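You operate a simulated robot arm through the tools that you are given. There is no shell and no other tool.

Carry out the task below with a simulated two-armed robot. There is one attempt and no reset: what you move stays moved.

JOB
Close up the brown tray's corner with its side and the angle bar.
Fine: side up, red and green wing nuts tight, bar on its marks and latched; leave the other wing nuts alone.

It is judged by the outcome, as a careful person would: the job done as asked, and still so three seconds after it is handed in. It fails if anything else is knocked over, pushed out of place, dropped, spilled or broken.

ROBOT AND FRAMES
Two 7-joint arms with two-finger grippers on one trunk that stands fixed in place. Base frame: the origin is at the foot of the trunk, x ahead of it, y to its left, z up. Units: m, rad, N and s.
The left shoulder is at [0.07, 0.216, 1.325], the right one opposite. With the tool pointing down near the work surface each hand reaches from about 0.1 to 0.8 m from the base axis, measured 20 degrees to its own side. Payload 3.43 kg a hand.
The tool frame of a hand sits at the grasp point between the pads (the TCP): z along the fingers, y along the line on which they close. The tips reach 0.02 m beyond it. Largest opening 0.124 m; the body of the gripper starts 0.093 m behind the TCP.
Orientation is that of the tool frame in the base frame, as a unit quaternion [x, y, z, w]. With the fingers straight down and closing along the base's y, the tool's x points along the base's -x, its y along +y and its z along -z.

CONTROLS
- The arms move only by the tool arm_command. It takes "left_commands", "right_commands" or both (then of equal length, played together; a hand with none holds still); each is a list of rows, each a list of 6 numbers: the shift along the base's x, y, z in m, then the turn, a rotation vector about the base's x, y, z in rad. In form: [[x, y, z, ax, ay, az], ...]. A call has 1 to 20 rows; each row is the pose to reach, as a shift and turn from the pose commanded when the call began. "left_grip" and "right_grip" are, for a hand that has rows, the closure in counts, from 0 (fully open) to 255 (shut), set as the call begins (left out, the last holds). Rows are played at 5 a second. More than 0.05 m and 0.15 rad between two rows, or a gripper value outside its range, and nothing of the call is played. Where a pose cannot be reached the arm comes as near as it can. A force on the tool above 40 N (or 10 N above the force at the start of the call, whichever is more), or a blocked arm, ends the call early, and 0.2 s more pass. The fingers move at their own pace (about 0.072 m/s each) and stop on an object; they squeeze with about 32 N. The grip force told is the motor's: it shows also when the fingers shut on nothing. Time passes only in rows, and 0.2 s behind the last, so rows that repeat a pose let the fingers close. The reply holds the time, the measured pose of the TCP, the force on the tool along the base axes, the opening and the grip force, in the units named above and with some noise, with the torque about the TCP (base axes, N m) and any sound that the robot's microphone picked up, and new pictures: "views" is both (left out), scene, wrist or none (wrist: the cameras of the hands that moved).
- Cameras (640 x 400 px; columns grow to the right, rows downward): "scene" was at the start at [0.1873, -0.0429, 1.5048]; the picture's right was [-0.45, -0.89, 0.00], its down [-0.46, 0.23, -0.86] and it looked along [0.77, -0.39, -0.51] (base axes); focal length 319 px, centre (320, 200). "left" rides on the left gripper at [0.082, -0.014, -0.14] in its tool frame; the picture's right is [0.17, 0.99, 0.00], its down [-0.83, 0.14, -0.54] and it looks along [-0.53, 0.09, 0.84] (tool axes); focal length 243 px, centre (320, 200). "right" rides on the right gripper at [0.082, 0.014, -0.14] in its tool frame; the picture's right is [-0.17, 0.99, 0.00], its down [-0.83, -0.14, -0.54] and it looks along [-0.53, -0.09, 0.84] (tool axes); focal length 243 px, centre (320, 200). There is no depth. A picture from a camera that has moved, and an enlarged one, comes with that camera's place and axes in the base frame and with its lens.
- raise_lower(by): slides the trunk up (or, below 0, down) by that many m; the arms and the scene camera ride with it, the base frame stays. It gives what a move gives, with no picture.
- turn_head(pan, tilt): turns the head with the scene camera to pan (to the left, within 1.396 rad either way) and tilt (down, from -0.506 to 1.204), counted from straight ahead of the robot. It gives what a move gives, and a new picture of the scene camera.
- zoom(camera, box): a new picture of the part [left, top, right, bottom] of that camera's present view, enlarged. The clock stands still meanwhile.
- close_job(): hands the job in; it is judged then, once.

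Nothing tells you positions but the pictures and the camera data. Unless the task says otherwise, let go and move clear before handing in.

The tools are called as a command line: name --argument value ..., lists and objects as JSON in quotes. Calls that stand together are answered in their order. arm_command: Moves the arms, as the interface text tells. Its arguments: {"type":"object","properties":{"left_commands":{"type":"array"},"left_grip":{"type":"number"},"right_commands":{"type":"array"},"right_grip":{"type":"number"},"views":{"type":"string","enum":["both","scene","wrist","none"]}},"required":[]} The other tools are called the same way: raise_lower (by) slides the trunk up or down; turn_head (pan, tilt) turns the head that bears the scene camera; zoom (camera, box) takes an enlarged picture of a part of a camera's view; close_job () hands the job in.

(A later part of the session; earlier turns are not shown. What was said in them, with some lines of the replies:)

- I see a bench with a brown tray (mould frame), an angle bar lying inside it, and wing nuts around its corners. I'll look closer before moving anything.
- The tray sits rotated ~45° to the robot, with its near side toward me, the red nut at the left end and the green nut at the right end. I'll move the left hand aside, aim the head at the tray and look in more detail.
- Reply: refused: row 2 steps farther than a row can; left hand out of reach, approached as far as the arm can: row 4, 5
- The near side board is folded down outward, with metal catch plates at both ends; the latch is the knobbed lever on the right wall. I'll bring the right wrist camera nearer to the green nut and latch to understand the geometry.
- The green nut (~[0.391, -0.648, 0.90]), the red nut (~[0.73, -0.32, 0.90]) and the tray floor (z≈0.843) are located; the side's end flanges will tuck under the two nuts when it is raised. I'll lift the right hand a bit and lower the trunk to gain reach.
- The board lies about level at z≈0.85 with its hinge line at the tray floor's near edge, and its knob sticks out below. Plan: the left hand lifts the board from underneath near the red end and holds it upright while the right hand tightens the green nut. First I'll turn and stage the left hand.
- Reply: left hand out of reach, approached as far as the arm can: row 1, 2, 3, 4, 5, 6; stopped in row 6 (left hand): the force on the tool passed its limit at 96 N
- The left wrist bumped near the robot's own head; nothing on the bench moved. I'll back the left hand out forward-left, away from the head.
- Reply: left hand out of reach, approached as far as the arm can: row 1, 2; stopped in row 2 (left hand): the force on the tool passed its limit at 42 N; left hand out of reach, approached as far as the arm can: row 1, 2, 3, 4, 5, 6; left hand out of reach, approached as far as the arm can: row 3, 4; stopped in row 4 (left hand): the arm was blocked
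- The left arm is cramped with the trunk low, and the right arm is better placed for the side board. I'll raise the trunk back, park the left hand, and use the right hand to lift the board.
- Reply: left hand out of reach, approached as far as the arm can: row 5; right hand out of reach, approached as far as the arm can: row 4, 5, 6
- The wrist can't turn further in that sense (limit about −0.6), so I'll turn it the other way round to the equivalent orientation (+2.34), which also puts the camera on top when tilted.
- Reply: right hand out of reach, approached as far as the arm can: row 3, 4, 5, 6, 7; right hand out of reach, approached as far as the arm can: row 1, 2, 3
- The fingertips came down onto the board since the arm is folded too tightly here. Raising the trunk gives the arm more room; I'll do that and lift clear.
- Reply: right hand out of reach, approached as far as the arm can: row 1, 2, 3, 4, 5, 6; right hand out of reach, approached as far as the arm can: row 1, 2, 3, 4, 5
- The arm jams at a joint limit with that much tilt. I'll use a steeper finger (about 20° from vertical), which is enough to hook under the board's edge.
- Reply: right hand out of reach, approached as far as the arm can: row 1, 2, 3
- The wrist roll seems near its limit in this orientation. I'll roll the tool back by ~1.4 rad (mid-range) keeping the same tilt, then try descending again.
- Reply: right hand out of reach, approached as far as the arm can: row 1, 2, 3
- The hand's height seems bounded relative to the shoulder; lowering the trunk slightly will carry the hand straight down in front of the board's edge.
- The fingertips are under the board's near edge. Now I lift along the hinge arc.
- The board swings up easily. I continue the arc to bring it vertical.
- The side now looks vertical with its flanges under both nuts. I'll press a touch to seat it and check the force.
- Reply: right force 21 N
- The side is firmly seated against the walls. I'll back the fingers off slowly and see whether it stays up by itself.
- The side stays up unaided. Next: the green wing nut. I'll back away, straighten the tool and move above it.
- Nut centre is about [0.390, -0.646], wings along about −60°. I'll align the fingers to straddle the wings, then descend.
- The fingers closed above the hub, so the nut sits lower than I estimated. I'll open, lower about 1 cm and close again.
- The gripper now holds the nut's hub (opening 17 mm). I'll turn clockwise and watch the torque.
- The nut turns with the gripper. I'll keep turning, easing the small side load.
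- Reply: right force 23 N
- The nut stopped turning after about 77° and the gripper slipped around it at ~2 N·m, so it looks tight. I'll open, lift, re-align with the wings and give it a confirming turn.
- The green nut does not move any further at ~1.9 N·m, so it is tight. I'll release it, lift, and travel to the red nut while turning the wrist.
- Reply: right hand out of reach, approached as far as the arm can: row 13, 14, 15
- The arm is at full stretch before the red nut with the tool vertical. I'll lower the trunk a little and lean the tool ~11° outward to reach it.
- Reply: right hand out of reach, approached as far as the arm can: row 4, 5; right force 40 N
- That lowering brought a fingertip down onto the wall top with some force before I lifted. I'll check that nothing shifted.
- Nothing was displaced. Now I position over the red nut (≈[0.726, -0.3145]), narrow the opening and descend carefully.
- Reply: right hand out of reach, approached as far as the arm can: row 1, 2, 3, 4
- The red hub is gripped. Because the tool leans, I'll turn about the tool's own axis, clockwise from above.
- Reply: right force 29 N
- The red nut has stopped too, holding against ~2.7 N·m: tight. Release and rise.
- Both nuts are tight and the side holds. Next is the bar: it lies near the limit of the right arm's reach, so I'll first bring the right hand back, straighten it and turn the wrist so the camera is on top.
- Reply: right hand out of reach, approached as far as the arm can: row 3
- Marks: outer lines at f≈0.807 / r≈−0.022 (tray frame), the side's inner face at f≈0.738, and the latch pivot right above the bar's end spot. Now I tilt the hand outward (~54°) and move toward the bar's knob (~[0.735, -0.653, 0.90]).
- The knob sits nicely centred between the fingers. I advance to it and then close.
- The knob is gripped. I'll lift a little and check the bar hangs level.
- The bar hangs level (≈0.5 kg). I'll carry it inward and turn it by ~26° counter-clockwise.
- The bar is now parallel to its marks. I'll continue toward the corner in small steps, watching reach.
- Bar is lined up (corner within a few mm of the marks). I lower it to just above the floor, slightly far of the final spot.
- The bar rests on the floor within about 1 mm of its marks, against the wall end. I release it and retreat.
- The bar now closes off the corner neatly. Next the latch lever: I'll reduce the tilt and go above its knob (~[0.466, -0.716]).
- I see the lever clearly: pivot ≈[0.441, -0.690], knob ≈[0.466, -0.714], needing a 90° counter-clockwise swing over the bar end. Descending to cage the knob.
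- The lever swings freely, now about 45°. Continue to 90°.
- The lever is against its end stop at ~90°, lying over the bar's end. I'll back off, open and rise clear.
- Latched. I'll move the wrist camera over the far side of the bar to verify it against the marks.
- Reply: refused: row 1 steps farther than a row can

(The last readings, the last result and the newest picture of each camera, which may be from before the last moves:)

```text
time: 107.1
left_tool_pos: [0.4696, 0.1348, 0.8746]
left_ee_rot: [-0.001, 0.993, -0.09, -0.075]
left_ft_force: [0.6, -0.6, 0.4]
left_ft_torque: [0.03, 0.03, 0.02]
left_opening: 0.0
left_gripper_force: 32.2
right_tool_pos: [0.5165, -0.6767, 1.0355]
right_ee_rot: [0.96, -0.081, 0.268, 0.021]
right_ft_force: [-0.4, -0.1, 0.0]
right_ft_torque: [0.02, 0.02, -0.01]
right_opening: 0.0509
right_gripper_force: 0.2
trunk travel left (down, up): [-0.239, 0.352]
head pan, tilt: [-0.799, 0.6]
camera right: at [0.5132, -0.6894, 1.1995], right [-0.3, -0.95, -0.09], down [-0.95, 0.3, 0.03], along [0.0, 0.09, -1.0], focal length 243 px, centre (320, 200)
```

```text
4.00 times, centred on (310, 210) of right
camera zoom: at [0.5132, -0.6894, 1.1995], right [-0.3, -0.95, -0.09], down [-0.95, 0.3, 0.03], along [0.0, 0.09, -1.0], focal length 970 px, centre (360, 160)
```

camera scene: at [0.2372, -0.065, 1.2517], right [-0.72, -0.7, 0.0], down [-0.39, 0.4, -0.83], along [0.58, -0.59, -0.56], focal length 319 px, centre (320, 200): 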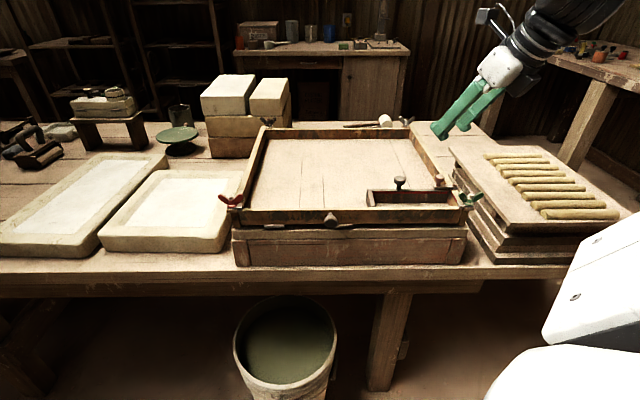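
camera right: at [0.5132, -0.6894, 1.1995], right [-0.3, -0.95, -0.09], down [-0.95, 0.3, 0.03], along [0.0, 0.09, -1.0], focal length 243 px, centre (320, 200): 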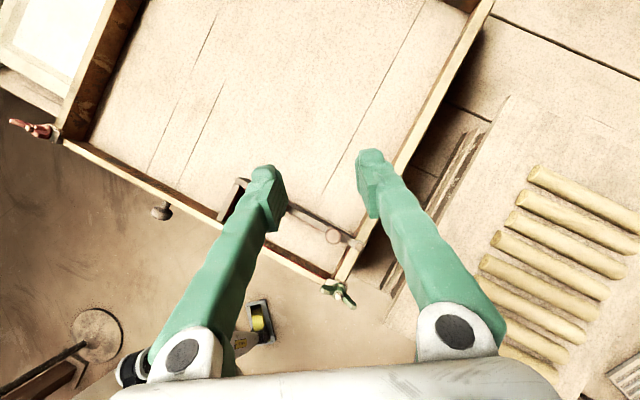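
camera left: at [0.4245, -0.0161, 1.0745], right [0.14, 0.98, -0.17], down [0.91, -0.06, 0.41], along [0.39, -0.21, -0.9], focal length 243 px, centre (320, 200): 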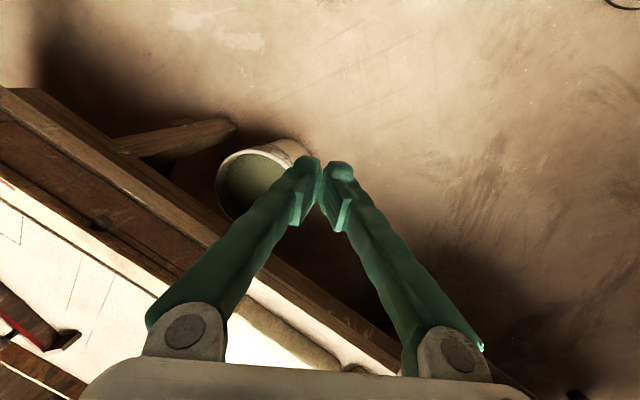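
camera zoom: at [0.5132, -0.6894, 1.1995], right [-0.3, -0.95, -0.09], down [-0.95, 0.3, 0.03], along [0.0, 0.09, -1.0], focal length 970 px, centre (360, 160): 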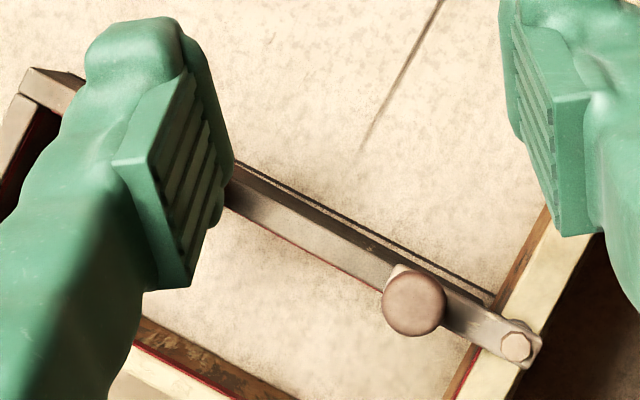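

zoom --camera "right" --box '[310, 200, 380, 260]'

zoom --camera "right" --box '[285, 195, 335, 235]'

```text
6.67 times, centred on (345, 230) of right
camera zoom: at [0.5132, -0.6894, 1.1995], right [-0.3, -0.95, -0.09], down [-0.95, 0.3, 0.03], along [0.0, 0.09, -1.0], focal length 1618 px, centre (153, 0)
```

zoom: 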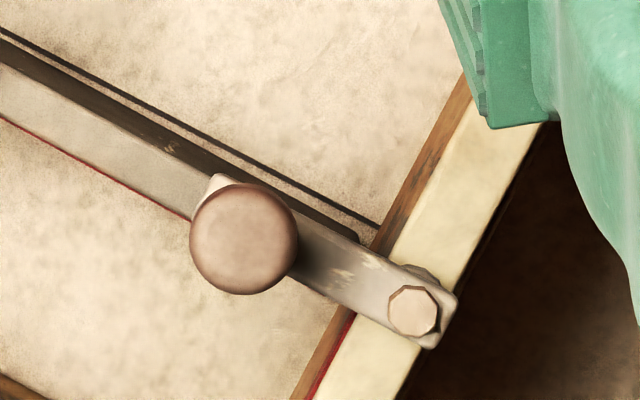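

```text
10.00 times, centred on (310, 215) of right
camera zoom: at [0.5132, -0.6894, 1.1995], right [-0.3, -0.95, -0.09], down [-0.95, 0.3, 0.03], along [0.0, 0.09, -1.0], focal length 2426 px, centre (420, 50)
```

zoom: 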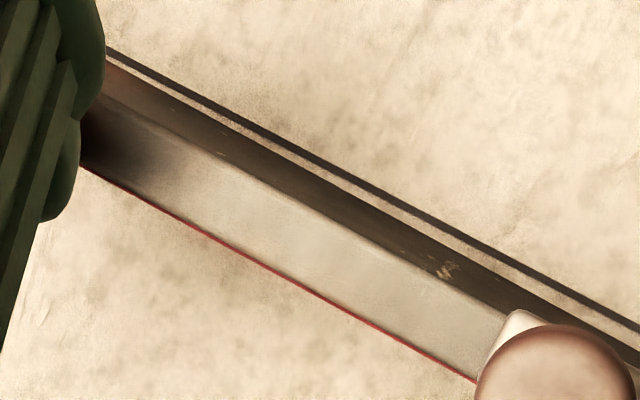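

The bar's corner is right on the lines, but its latched end sits ~3 mm short of the long line (≈1° off). I'll nudge it gently from inside with closed fingertips. First I straighten the tool above the box.

arm_command --right_commands '[[-0.0093, 0.0189, -0.01, 0.0225, 0.1355, 0], [-0.0187, 0.0378, -0.02, 0.045, 0.271, 0], [-0.028, 0.0567, -0.03, 0.0675, 0.4065, 0], [-0.0373, 0.0756, -0.05, 0.09, 0.542, 0]]' --right_grip 255 --views "wrist"

zoom --camera "scene" --box '[340, 120, 500, 240]'

```text
time: 108.1
left_tool_pos: [0.4695, 0.1345, 0.8731]
left_ee_rot: [-0.001, 0.993, -0.09, -0.076]
left_ft_force: [0.1, 0.0, -1.5]
left_ft_torque: [0.0, 0.03, 0.0]
left_opening: 0.0
left_gripper_force: 32.1
right_tool_pos: [0.4805, -0.5992, 0.9866]
right_ee_rot: [0.996, -0.084, -0.005, -0.001]
right_ft_force: [1.2, 0.6, 0.0]
right_ft_torque: [-0.03, 0.04, -0.02]
right_opening: 0.0002
right_gripper_force: 32.2
trunk travel left (down, up): [-0.239, 0.352]
head pan, tilt: [-0.799, 0.6]
camera right: at [0.561, -0.6273, 1.1266], right [-0.33, -0.94, 0.0], down [-0.79, 0.28, 0.55], along [-0.52, 0.18, -0.84], focal length 243 px, centre (320, 200)
```

right: 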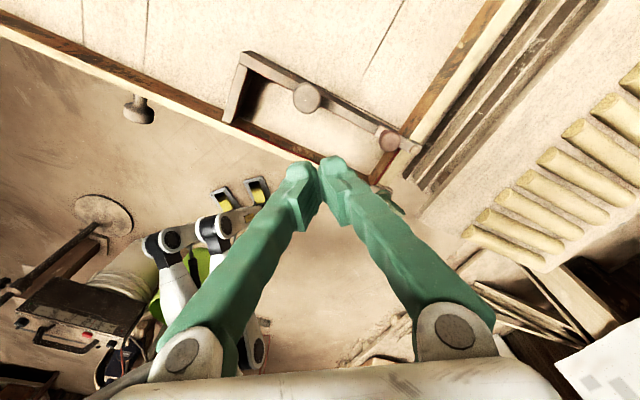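

```text
3.33 times, centred on (420, 180) of scene
camera zoom: at [0.239, -0.0657, 1.2512], right [-0.72, -0.7, 0.0], down [-0.39, 0.41, -0.82], along [0.57, -0.59, -0.57], focal length 1064 px, centre (-13, 267)
```

zoom: 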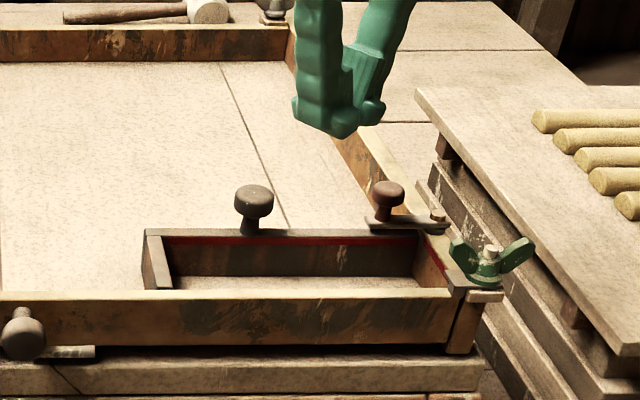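

arm_command --right_commands '[[0, 0, -0.04, 0, 0, 0], [0, 0, -0.08, 0, 0, 0], [0, 0, -0.109, 0, 0, 0]]' --right_grip 255 --views "none"

zoom --camera "scene" --box '[340, 120, 500, 240]'

zoom --camera "right" --box '[220, 60, 440, 220]'

```text
time: 108.9
left_tool_pos: [0.469, 0.134, 0.875]
left_ee_rot: [-0.002, 0.993, -0.09, -0.075]
left_ft_force: [-0.3, 0.2, -0.5]
left_ft_torque: [0.04, 0.02, 0.0]
left_opening: 0.0
left_gripper_force: 31.8
right_tool_pos: [0.4793, -0.5997, 0.8767]
right_ee_rot: [0.996, -0.084, -0.002, -0.001]
right_ft_force: [0.0, -0.3, -1.0]
right_ft_torque: [0.01, 0.0, 0.0]
right_opening: 0.0
right_gripper_force: 31.9
trunk travel left (down, up): [-0.239, 0.352]
head pan, tilt: [-0.799, 0.6]
```

```text
3.33 times, centred on (420, 180) of scene
camera zoom: at [0.2381, -0.0664, 1.2514], right [-0.72, -0.7, 0.0], down [-0.39, 0.41, -0.82], along [0.57, -0.59, -0.57], focal length 1064 px, centre (-13, 267)
```

zoom: 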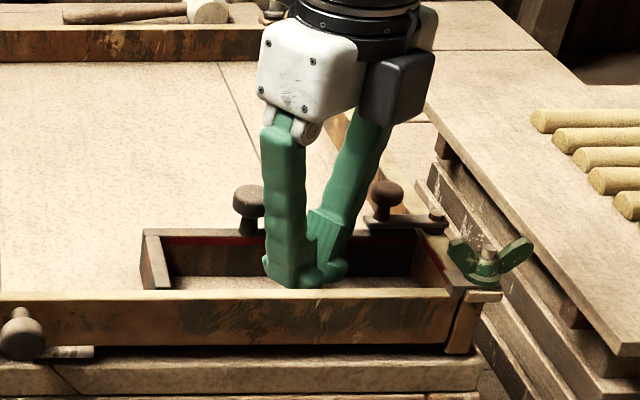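

```text
2.50 times, centred on (330, 140) of right
camera zoom: at [0.5605, -0.6279, 1.0173], right [-0.33, -0.94, 0.0], down [-0.79, 0.28, 0.54], along [-0.51, 0.18, -0.84], focal length 606 px, centre (295, 350)
```

zoom: 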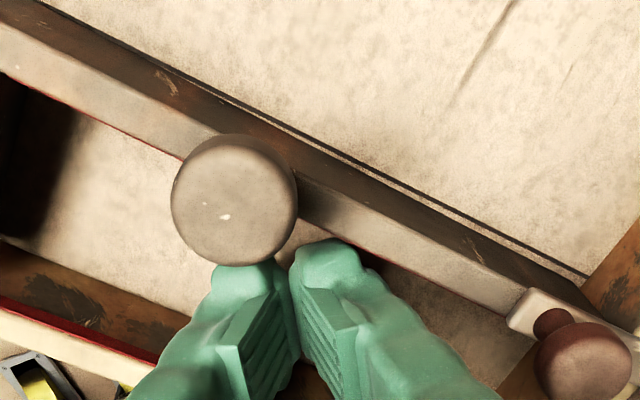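

arm_command --right_commands '[[0.0028, -0.0029, 0, 0, 0, 0], [0.0056, -0.0057, 0, 0, 0, 0], [0.0077, -0.0079, 0, 0, 0, 0]]' --right_grip 255 --views "none"

zoom --camera "right" --box '[220, 60, 440, 220]'

```text
time: 109.7
left_tool_pos: [0.4697, 0.1342, 0.8748]
left_ee_rot: [0.0, 0.993, -0.09, -0.075]
left_ft_force: [0.6, -0.3, -0.3]
left_ft_torque: [0.0, -0.02, -0.03]
left_opening: 0.0
left_gripper_force: 32.1
right_tool_pos: [0.4875, -0.6079, 0.8767]
right_ee_rot: [0.996, -0.084, -0.003, -0.001]
right_ft_force: [-1.8, 1.4, 0.5]
right_ft_torque: [-0.02, -0.03, -0.01]
right_opening: 0.0
right_gripper_force: 31.6
trunk travel left (down, up): [-0.239, 0.352]
head pan, tilt: [-0.799, 0.6]
```

```text
2.50 times, centred on (330, 140) of right
camera zoom: at [0.5676, -0.6351, 1.0185], right [-0.33, -0.94, 0.0], down [-0.79, 0.28, 0.54], along [-0.51, 0.18, -0.84], focal length 606 px, centre (295, 350)
```

zoom: 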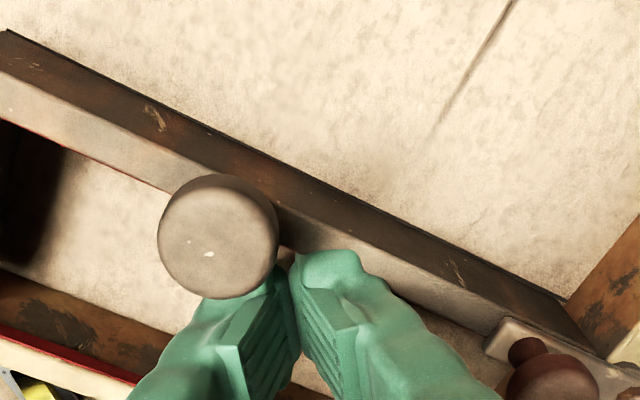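

zoom --camera "right" --box '[340, 110, 430, 190]'

zoom --camera "right" --box '[215, 60, 305, 140]'

```text
5.00 times, centred on (385, 150) of right
camera zoom: at [0.5676, -0.6351, 1.0185], right [-0.33, -0.94, 0.0], down [-0.79, 0.28, 0.54], along [-0.51, 0.18, -0.84], focal length 1213 px, centre (-5, 450)
```

zoom: 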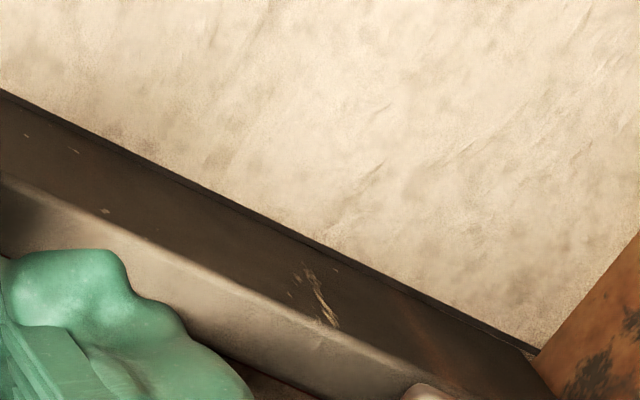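

```text
5.00 times, centred on (260, 100) of right
camera zoom: at [0.5676, -0.6351, 1.0185], right [-0.33, -0.94, 0.0], down [-0.79, 0.28, 0.54], along [-0.51, 0.18, -0.84], focal length 1213 px, centre (620, 700)
```

zoom: 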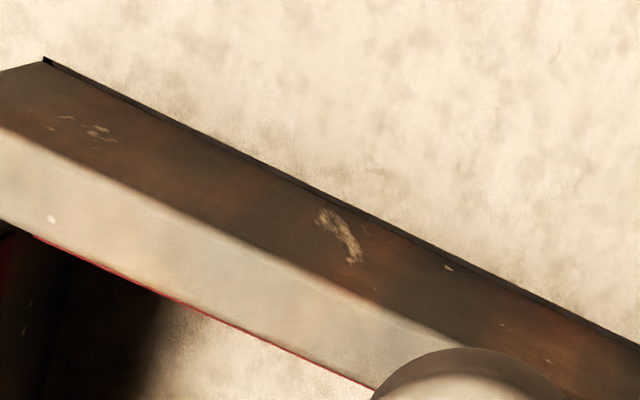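

Now the bar's outer edge runs exactly along the mark line over its full length. I'll withdraw the fingers gently and rise.

arm_command --right_commands '[[-0.0028, 0.0029, 0, 0, 0, 0], [-0.0056, 0.0057, 0, 0, 0, 0], [-0.0056, 0.0057, 0.03, 0, 0, 0], [-0.0056, 0.0057, 0.07, 0, 0, 0], [-0.0056, 0.0057, 0.11, 0, 0, 0], [-0.0056, 0.0057, 0.15, 0, 0, 0]]' --right_grip 255 --views "both"

zoom --camera "scene" --box '[340, 140, 500, 240]'

zoom --camera "right" --box '[200, 40, 480, 210]'

```text
time: 111.1
left_tool_pos: [0.4696, 0.1357, 0.8749]
left_ee_rot: [-0.001, 0.993, -0.09, -0.074]
left_ft_force: [-0.4, 0.3, 1.2]
left_ft_torque: [0.01, 0.02, -0.02]
left_opening: 0.0002
left_gripper_force: 32.3
right_tool_pos: [0.4812, -0.6018, 1.0279]
right_ee_rot: [0.997, -0.083, -0.003, 0.001]
right_ft_force: [0.5, 0.1, -0.4]
right_ft_torque: [-0.02, 0.01, 0.02]
right_opening: 0.0
right_gripper_force: 31.4
trunk travel left (down, up): [-0.239, 0.352]
head pan, tilt: [-0.799, 0.6]
camera scene: at [0.2371, -0.0646, 1.2517], right [-0.72, -0.7, 0.0], down [-0.39, 0.4, -0.83], along [0.58, -0.59, -0.56], focal length 319 px, centre (320, 200)
camera right: at [0.561, -0.6287, 1.1696], right [-0.33, -0.94, 0.0], down [-0.79, 0.28, 0.54], along [-0.51, 0.18, -0.84], focal length 243 px, centre (320, 200)
```

scene: 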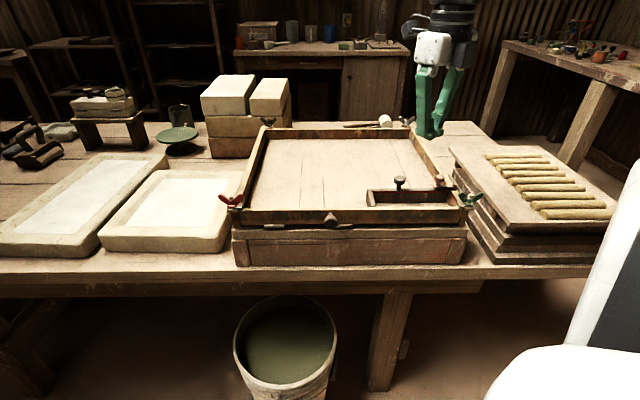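
right: 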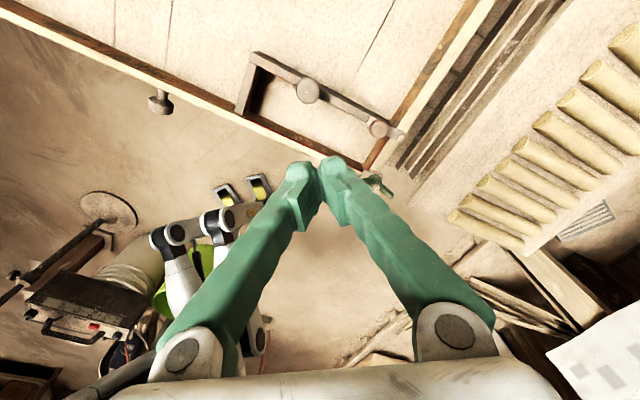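

```text
4.00 times, centred on (420, 190) of scene
camera zoom: at [0.2371, -0.0646, 1.2517], right [-0.72, -0.7, 0.0], down [-0.39, 0.4, -0.83], along [0.58, -0.59, -0.56], focal length 1277 px, centre (-80, 240)
```

zoom: 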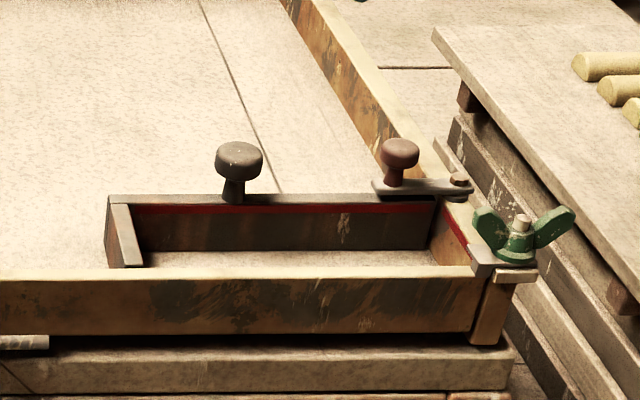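

```text
2.29 times, centred on (340, 125) of right
camera zoom: at [0.561, -0.6287, 1.1696], right [-0.33, -0.94, 0.0], down [-0.79, 0.28, 0.54], along [-0.51, 0.18, -0.84], focal length 555 px, centre (274, 371)
```

zoom: 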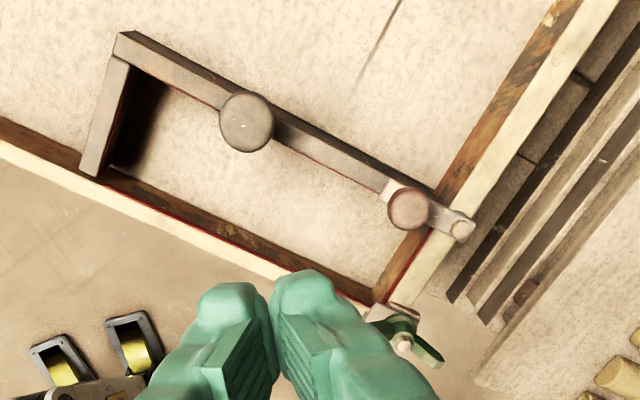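

All parts look right: side up, both nuts tight, bar on its marks and latched. I'll move the hand well clear before handing in.

arm_command --right_commands '[[0, 0.0, 0.03, 0, 0, 0], [-0.01, 0, 0.06, 0, 0, 0], [-0.02, 0, 0.09, 0, 0, 0], [-0.02, 0, 0.09, 0, 0, 0], [-0.02, 0, 0.09, 0, 0, 0]]' --right_grip 200 --views "scene"

zoom --camera "scene" --box '[160, 100, 500, 300]'

zoom --camera "scene" --box '[205, 170, 345, 250]'

```text
time: 112.3
left_tool_pos: [0.4695, 0.1351, 0.8759]
left_ee_rot: [-0.001, 0.993, -0.09, -0.075]
left_ft_force: [0.0, 0.3, -0.3]
left_ft_torque: [0.0, 0.01, -0.04]
left_opening: 0.0
left_gripper_force: 31.9
right_tool_pos: [0.4611, -0.6019, 1.1189]
right_ee_rot: [0.996, -0.085, -0.003, -0.001]
right_ft_force: [-0.1, -0.4, -0.3]
right_ft_torque: [-0.02, 0.01, -0.01]
right_opening: 0.0269
right_gripper_force: 0.1
trunk travel left (down, up): [-0.239, 0.352]
head pan, tilt: [-0.799, 0.6]
camera scene: at [0.2375, -0.0657, 1.2516], right [-0.72, -0.7, 0.0], down [-0.39, 0.41, -0.83], along [0.58, -0.59, -0.56], focal length 319 px, centre (320, 200)
```

scene: 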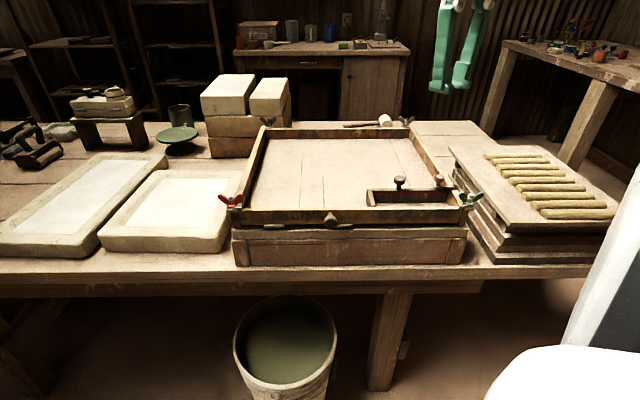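

```text
1.88 times, centred on (330, 200) of scene
camera zoom: at [0.2375, -0.0657, 1.2516], right [-0.72, -0.7, 0.0], down [-0.39, 0.41, -0.83], along [0.58, -0.59, -0.56], focal length 601 px, centre (301, 200)
```

zoom: 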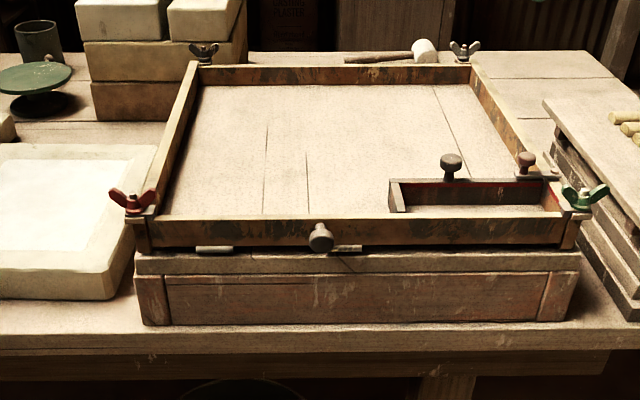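

```text
4.57 times, centred on (275, 210) of scene
camera zoom: at [0.2375, -0.0657, 1.2516], right [-0.72, -0.7, 0.0], down [-0.39, 0.41, -0.83], along [0.58, -0.59, -0.56], focal length 1460 px, centre (526, 154)
```

zoom: 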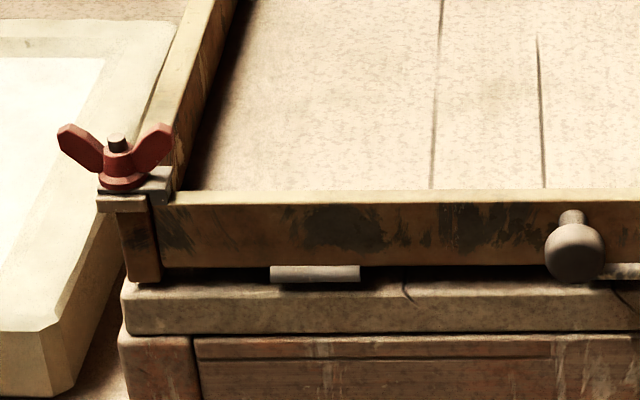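

The side stands upright, clamped under the tightened red and green nuts. The bar is on its marks with the latch swung over its end. The rear nuts are untouched and nothing else on the bench has moved, so I'm handing in.

close_job

```text
The job is handed in.
```

The tray's corner is closed up and I've handed the job in. I don't have the verdict, so this is what I saw at the end:

- **Side:** it is upright against the tray walls, with both end flanges under the red and green wing nuts.
- **Wing nuts:** I turned each one clockwise until it would not go further. They held at about 1.9 N·m (green) and 2.7 N·m (red). I did not touch the two rear nuts.
- **Bar:** it sits in the corner with its outer edge along the mark line. Its latched end was about 3 mm off at first, so I nudged it into line from inside the box.
- **Latch:** the lever is swung about 90° over the end of the bar, against its stop.

Two contacts happened along the way. The left wrist bumped the robot's own head early on, and a fingertip later pressed on the top of the raised side with about 40 N. I checked after each and nothing on the bench had moved.
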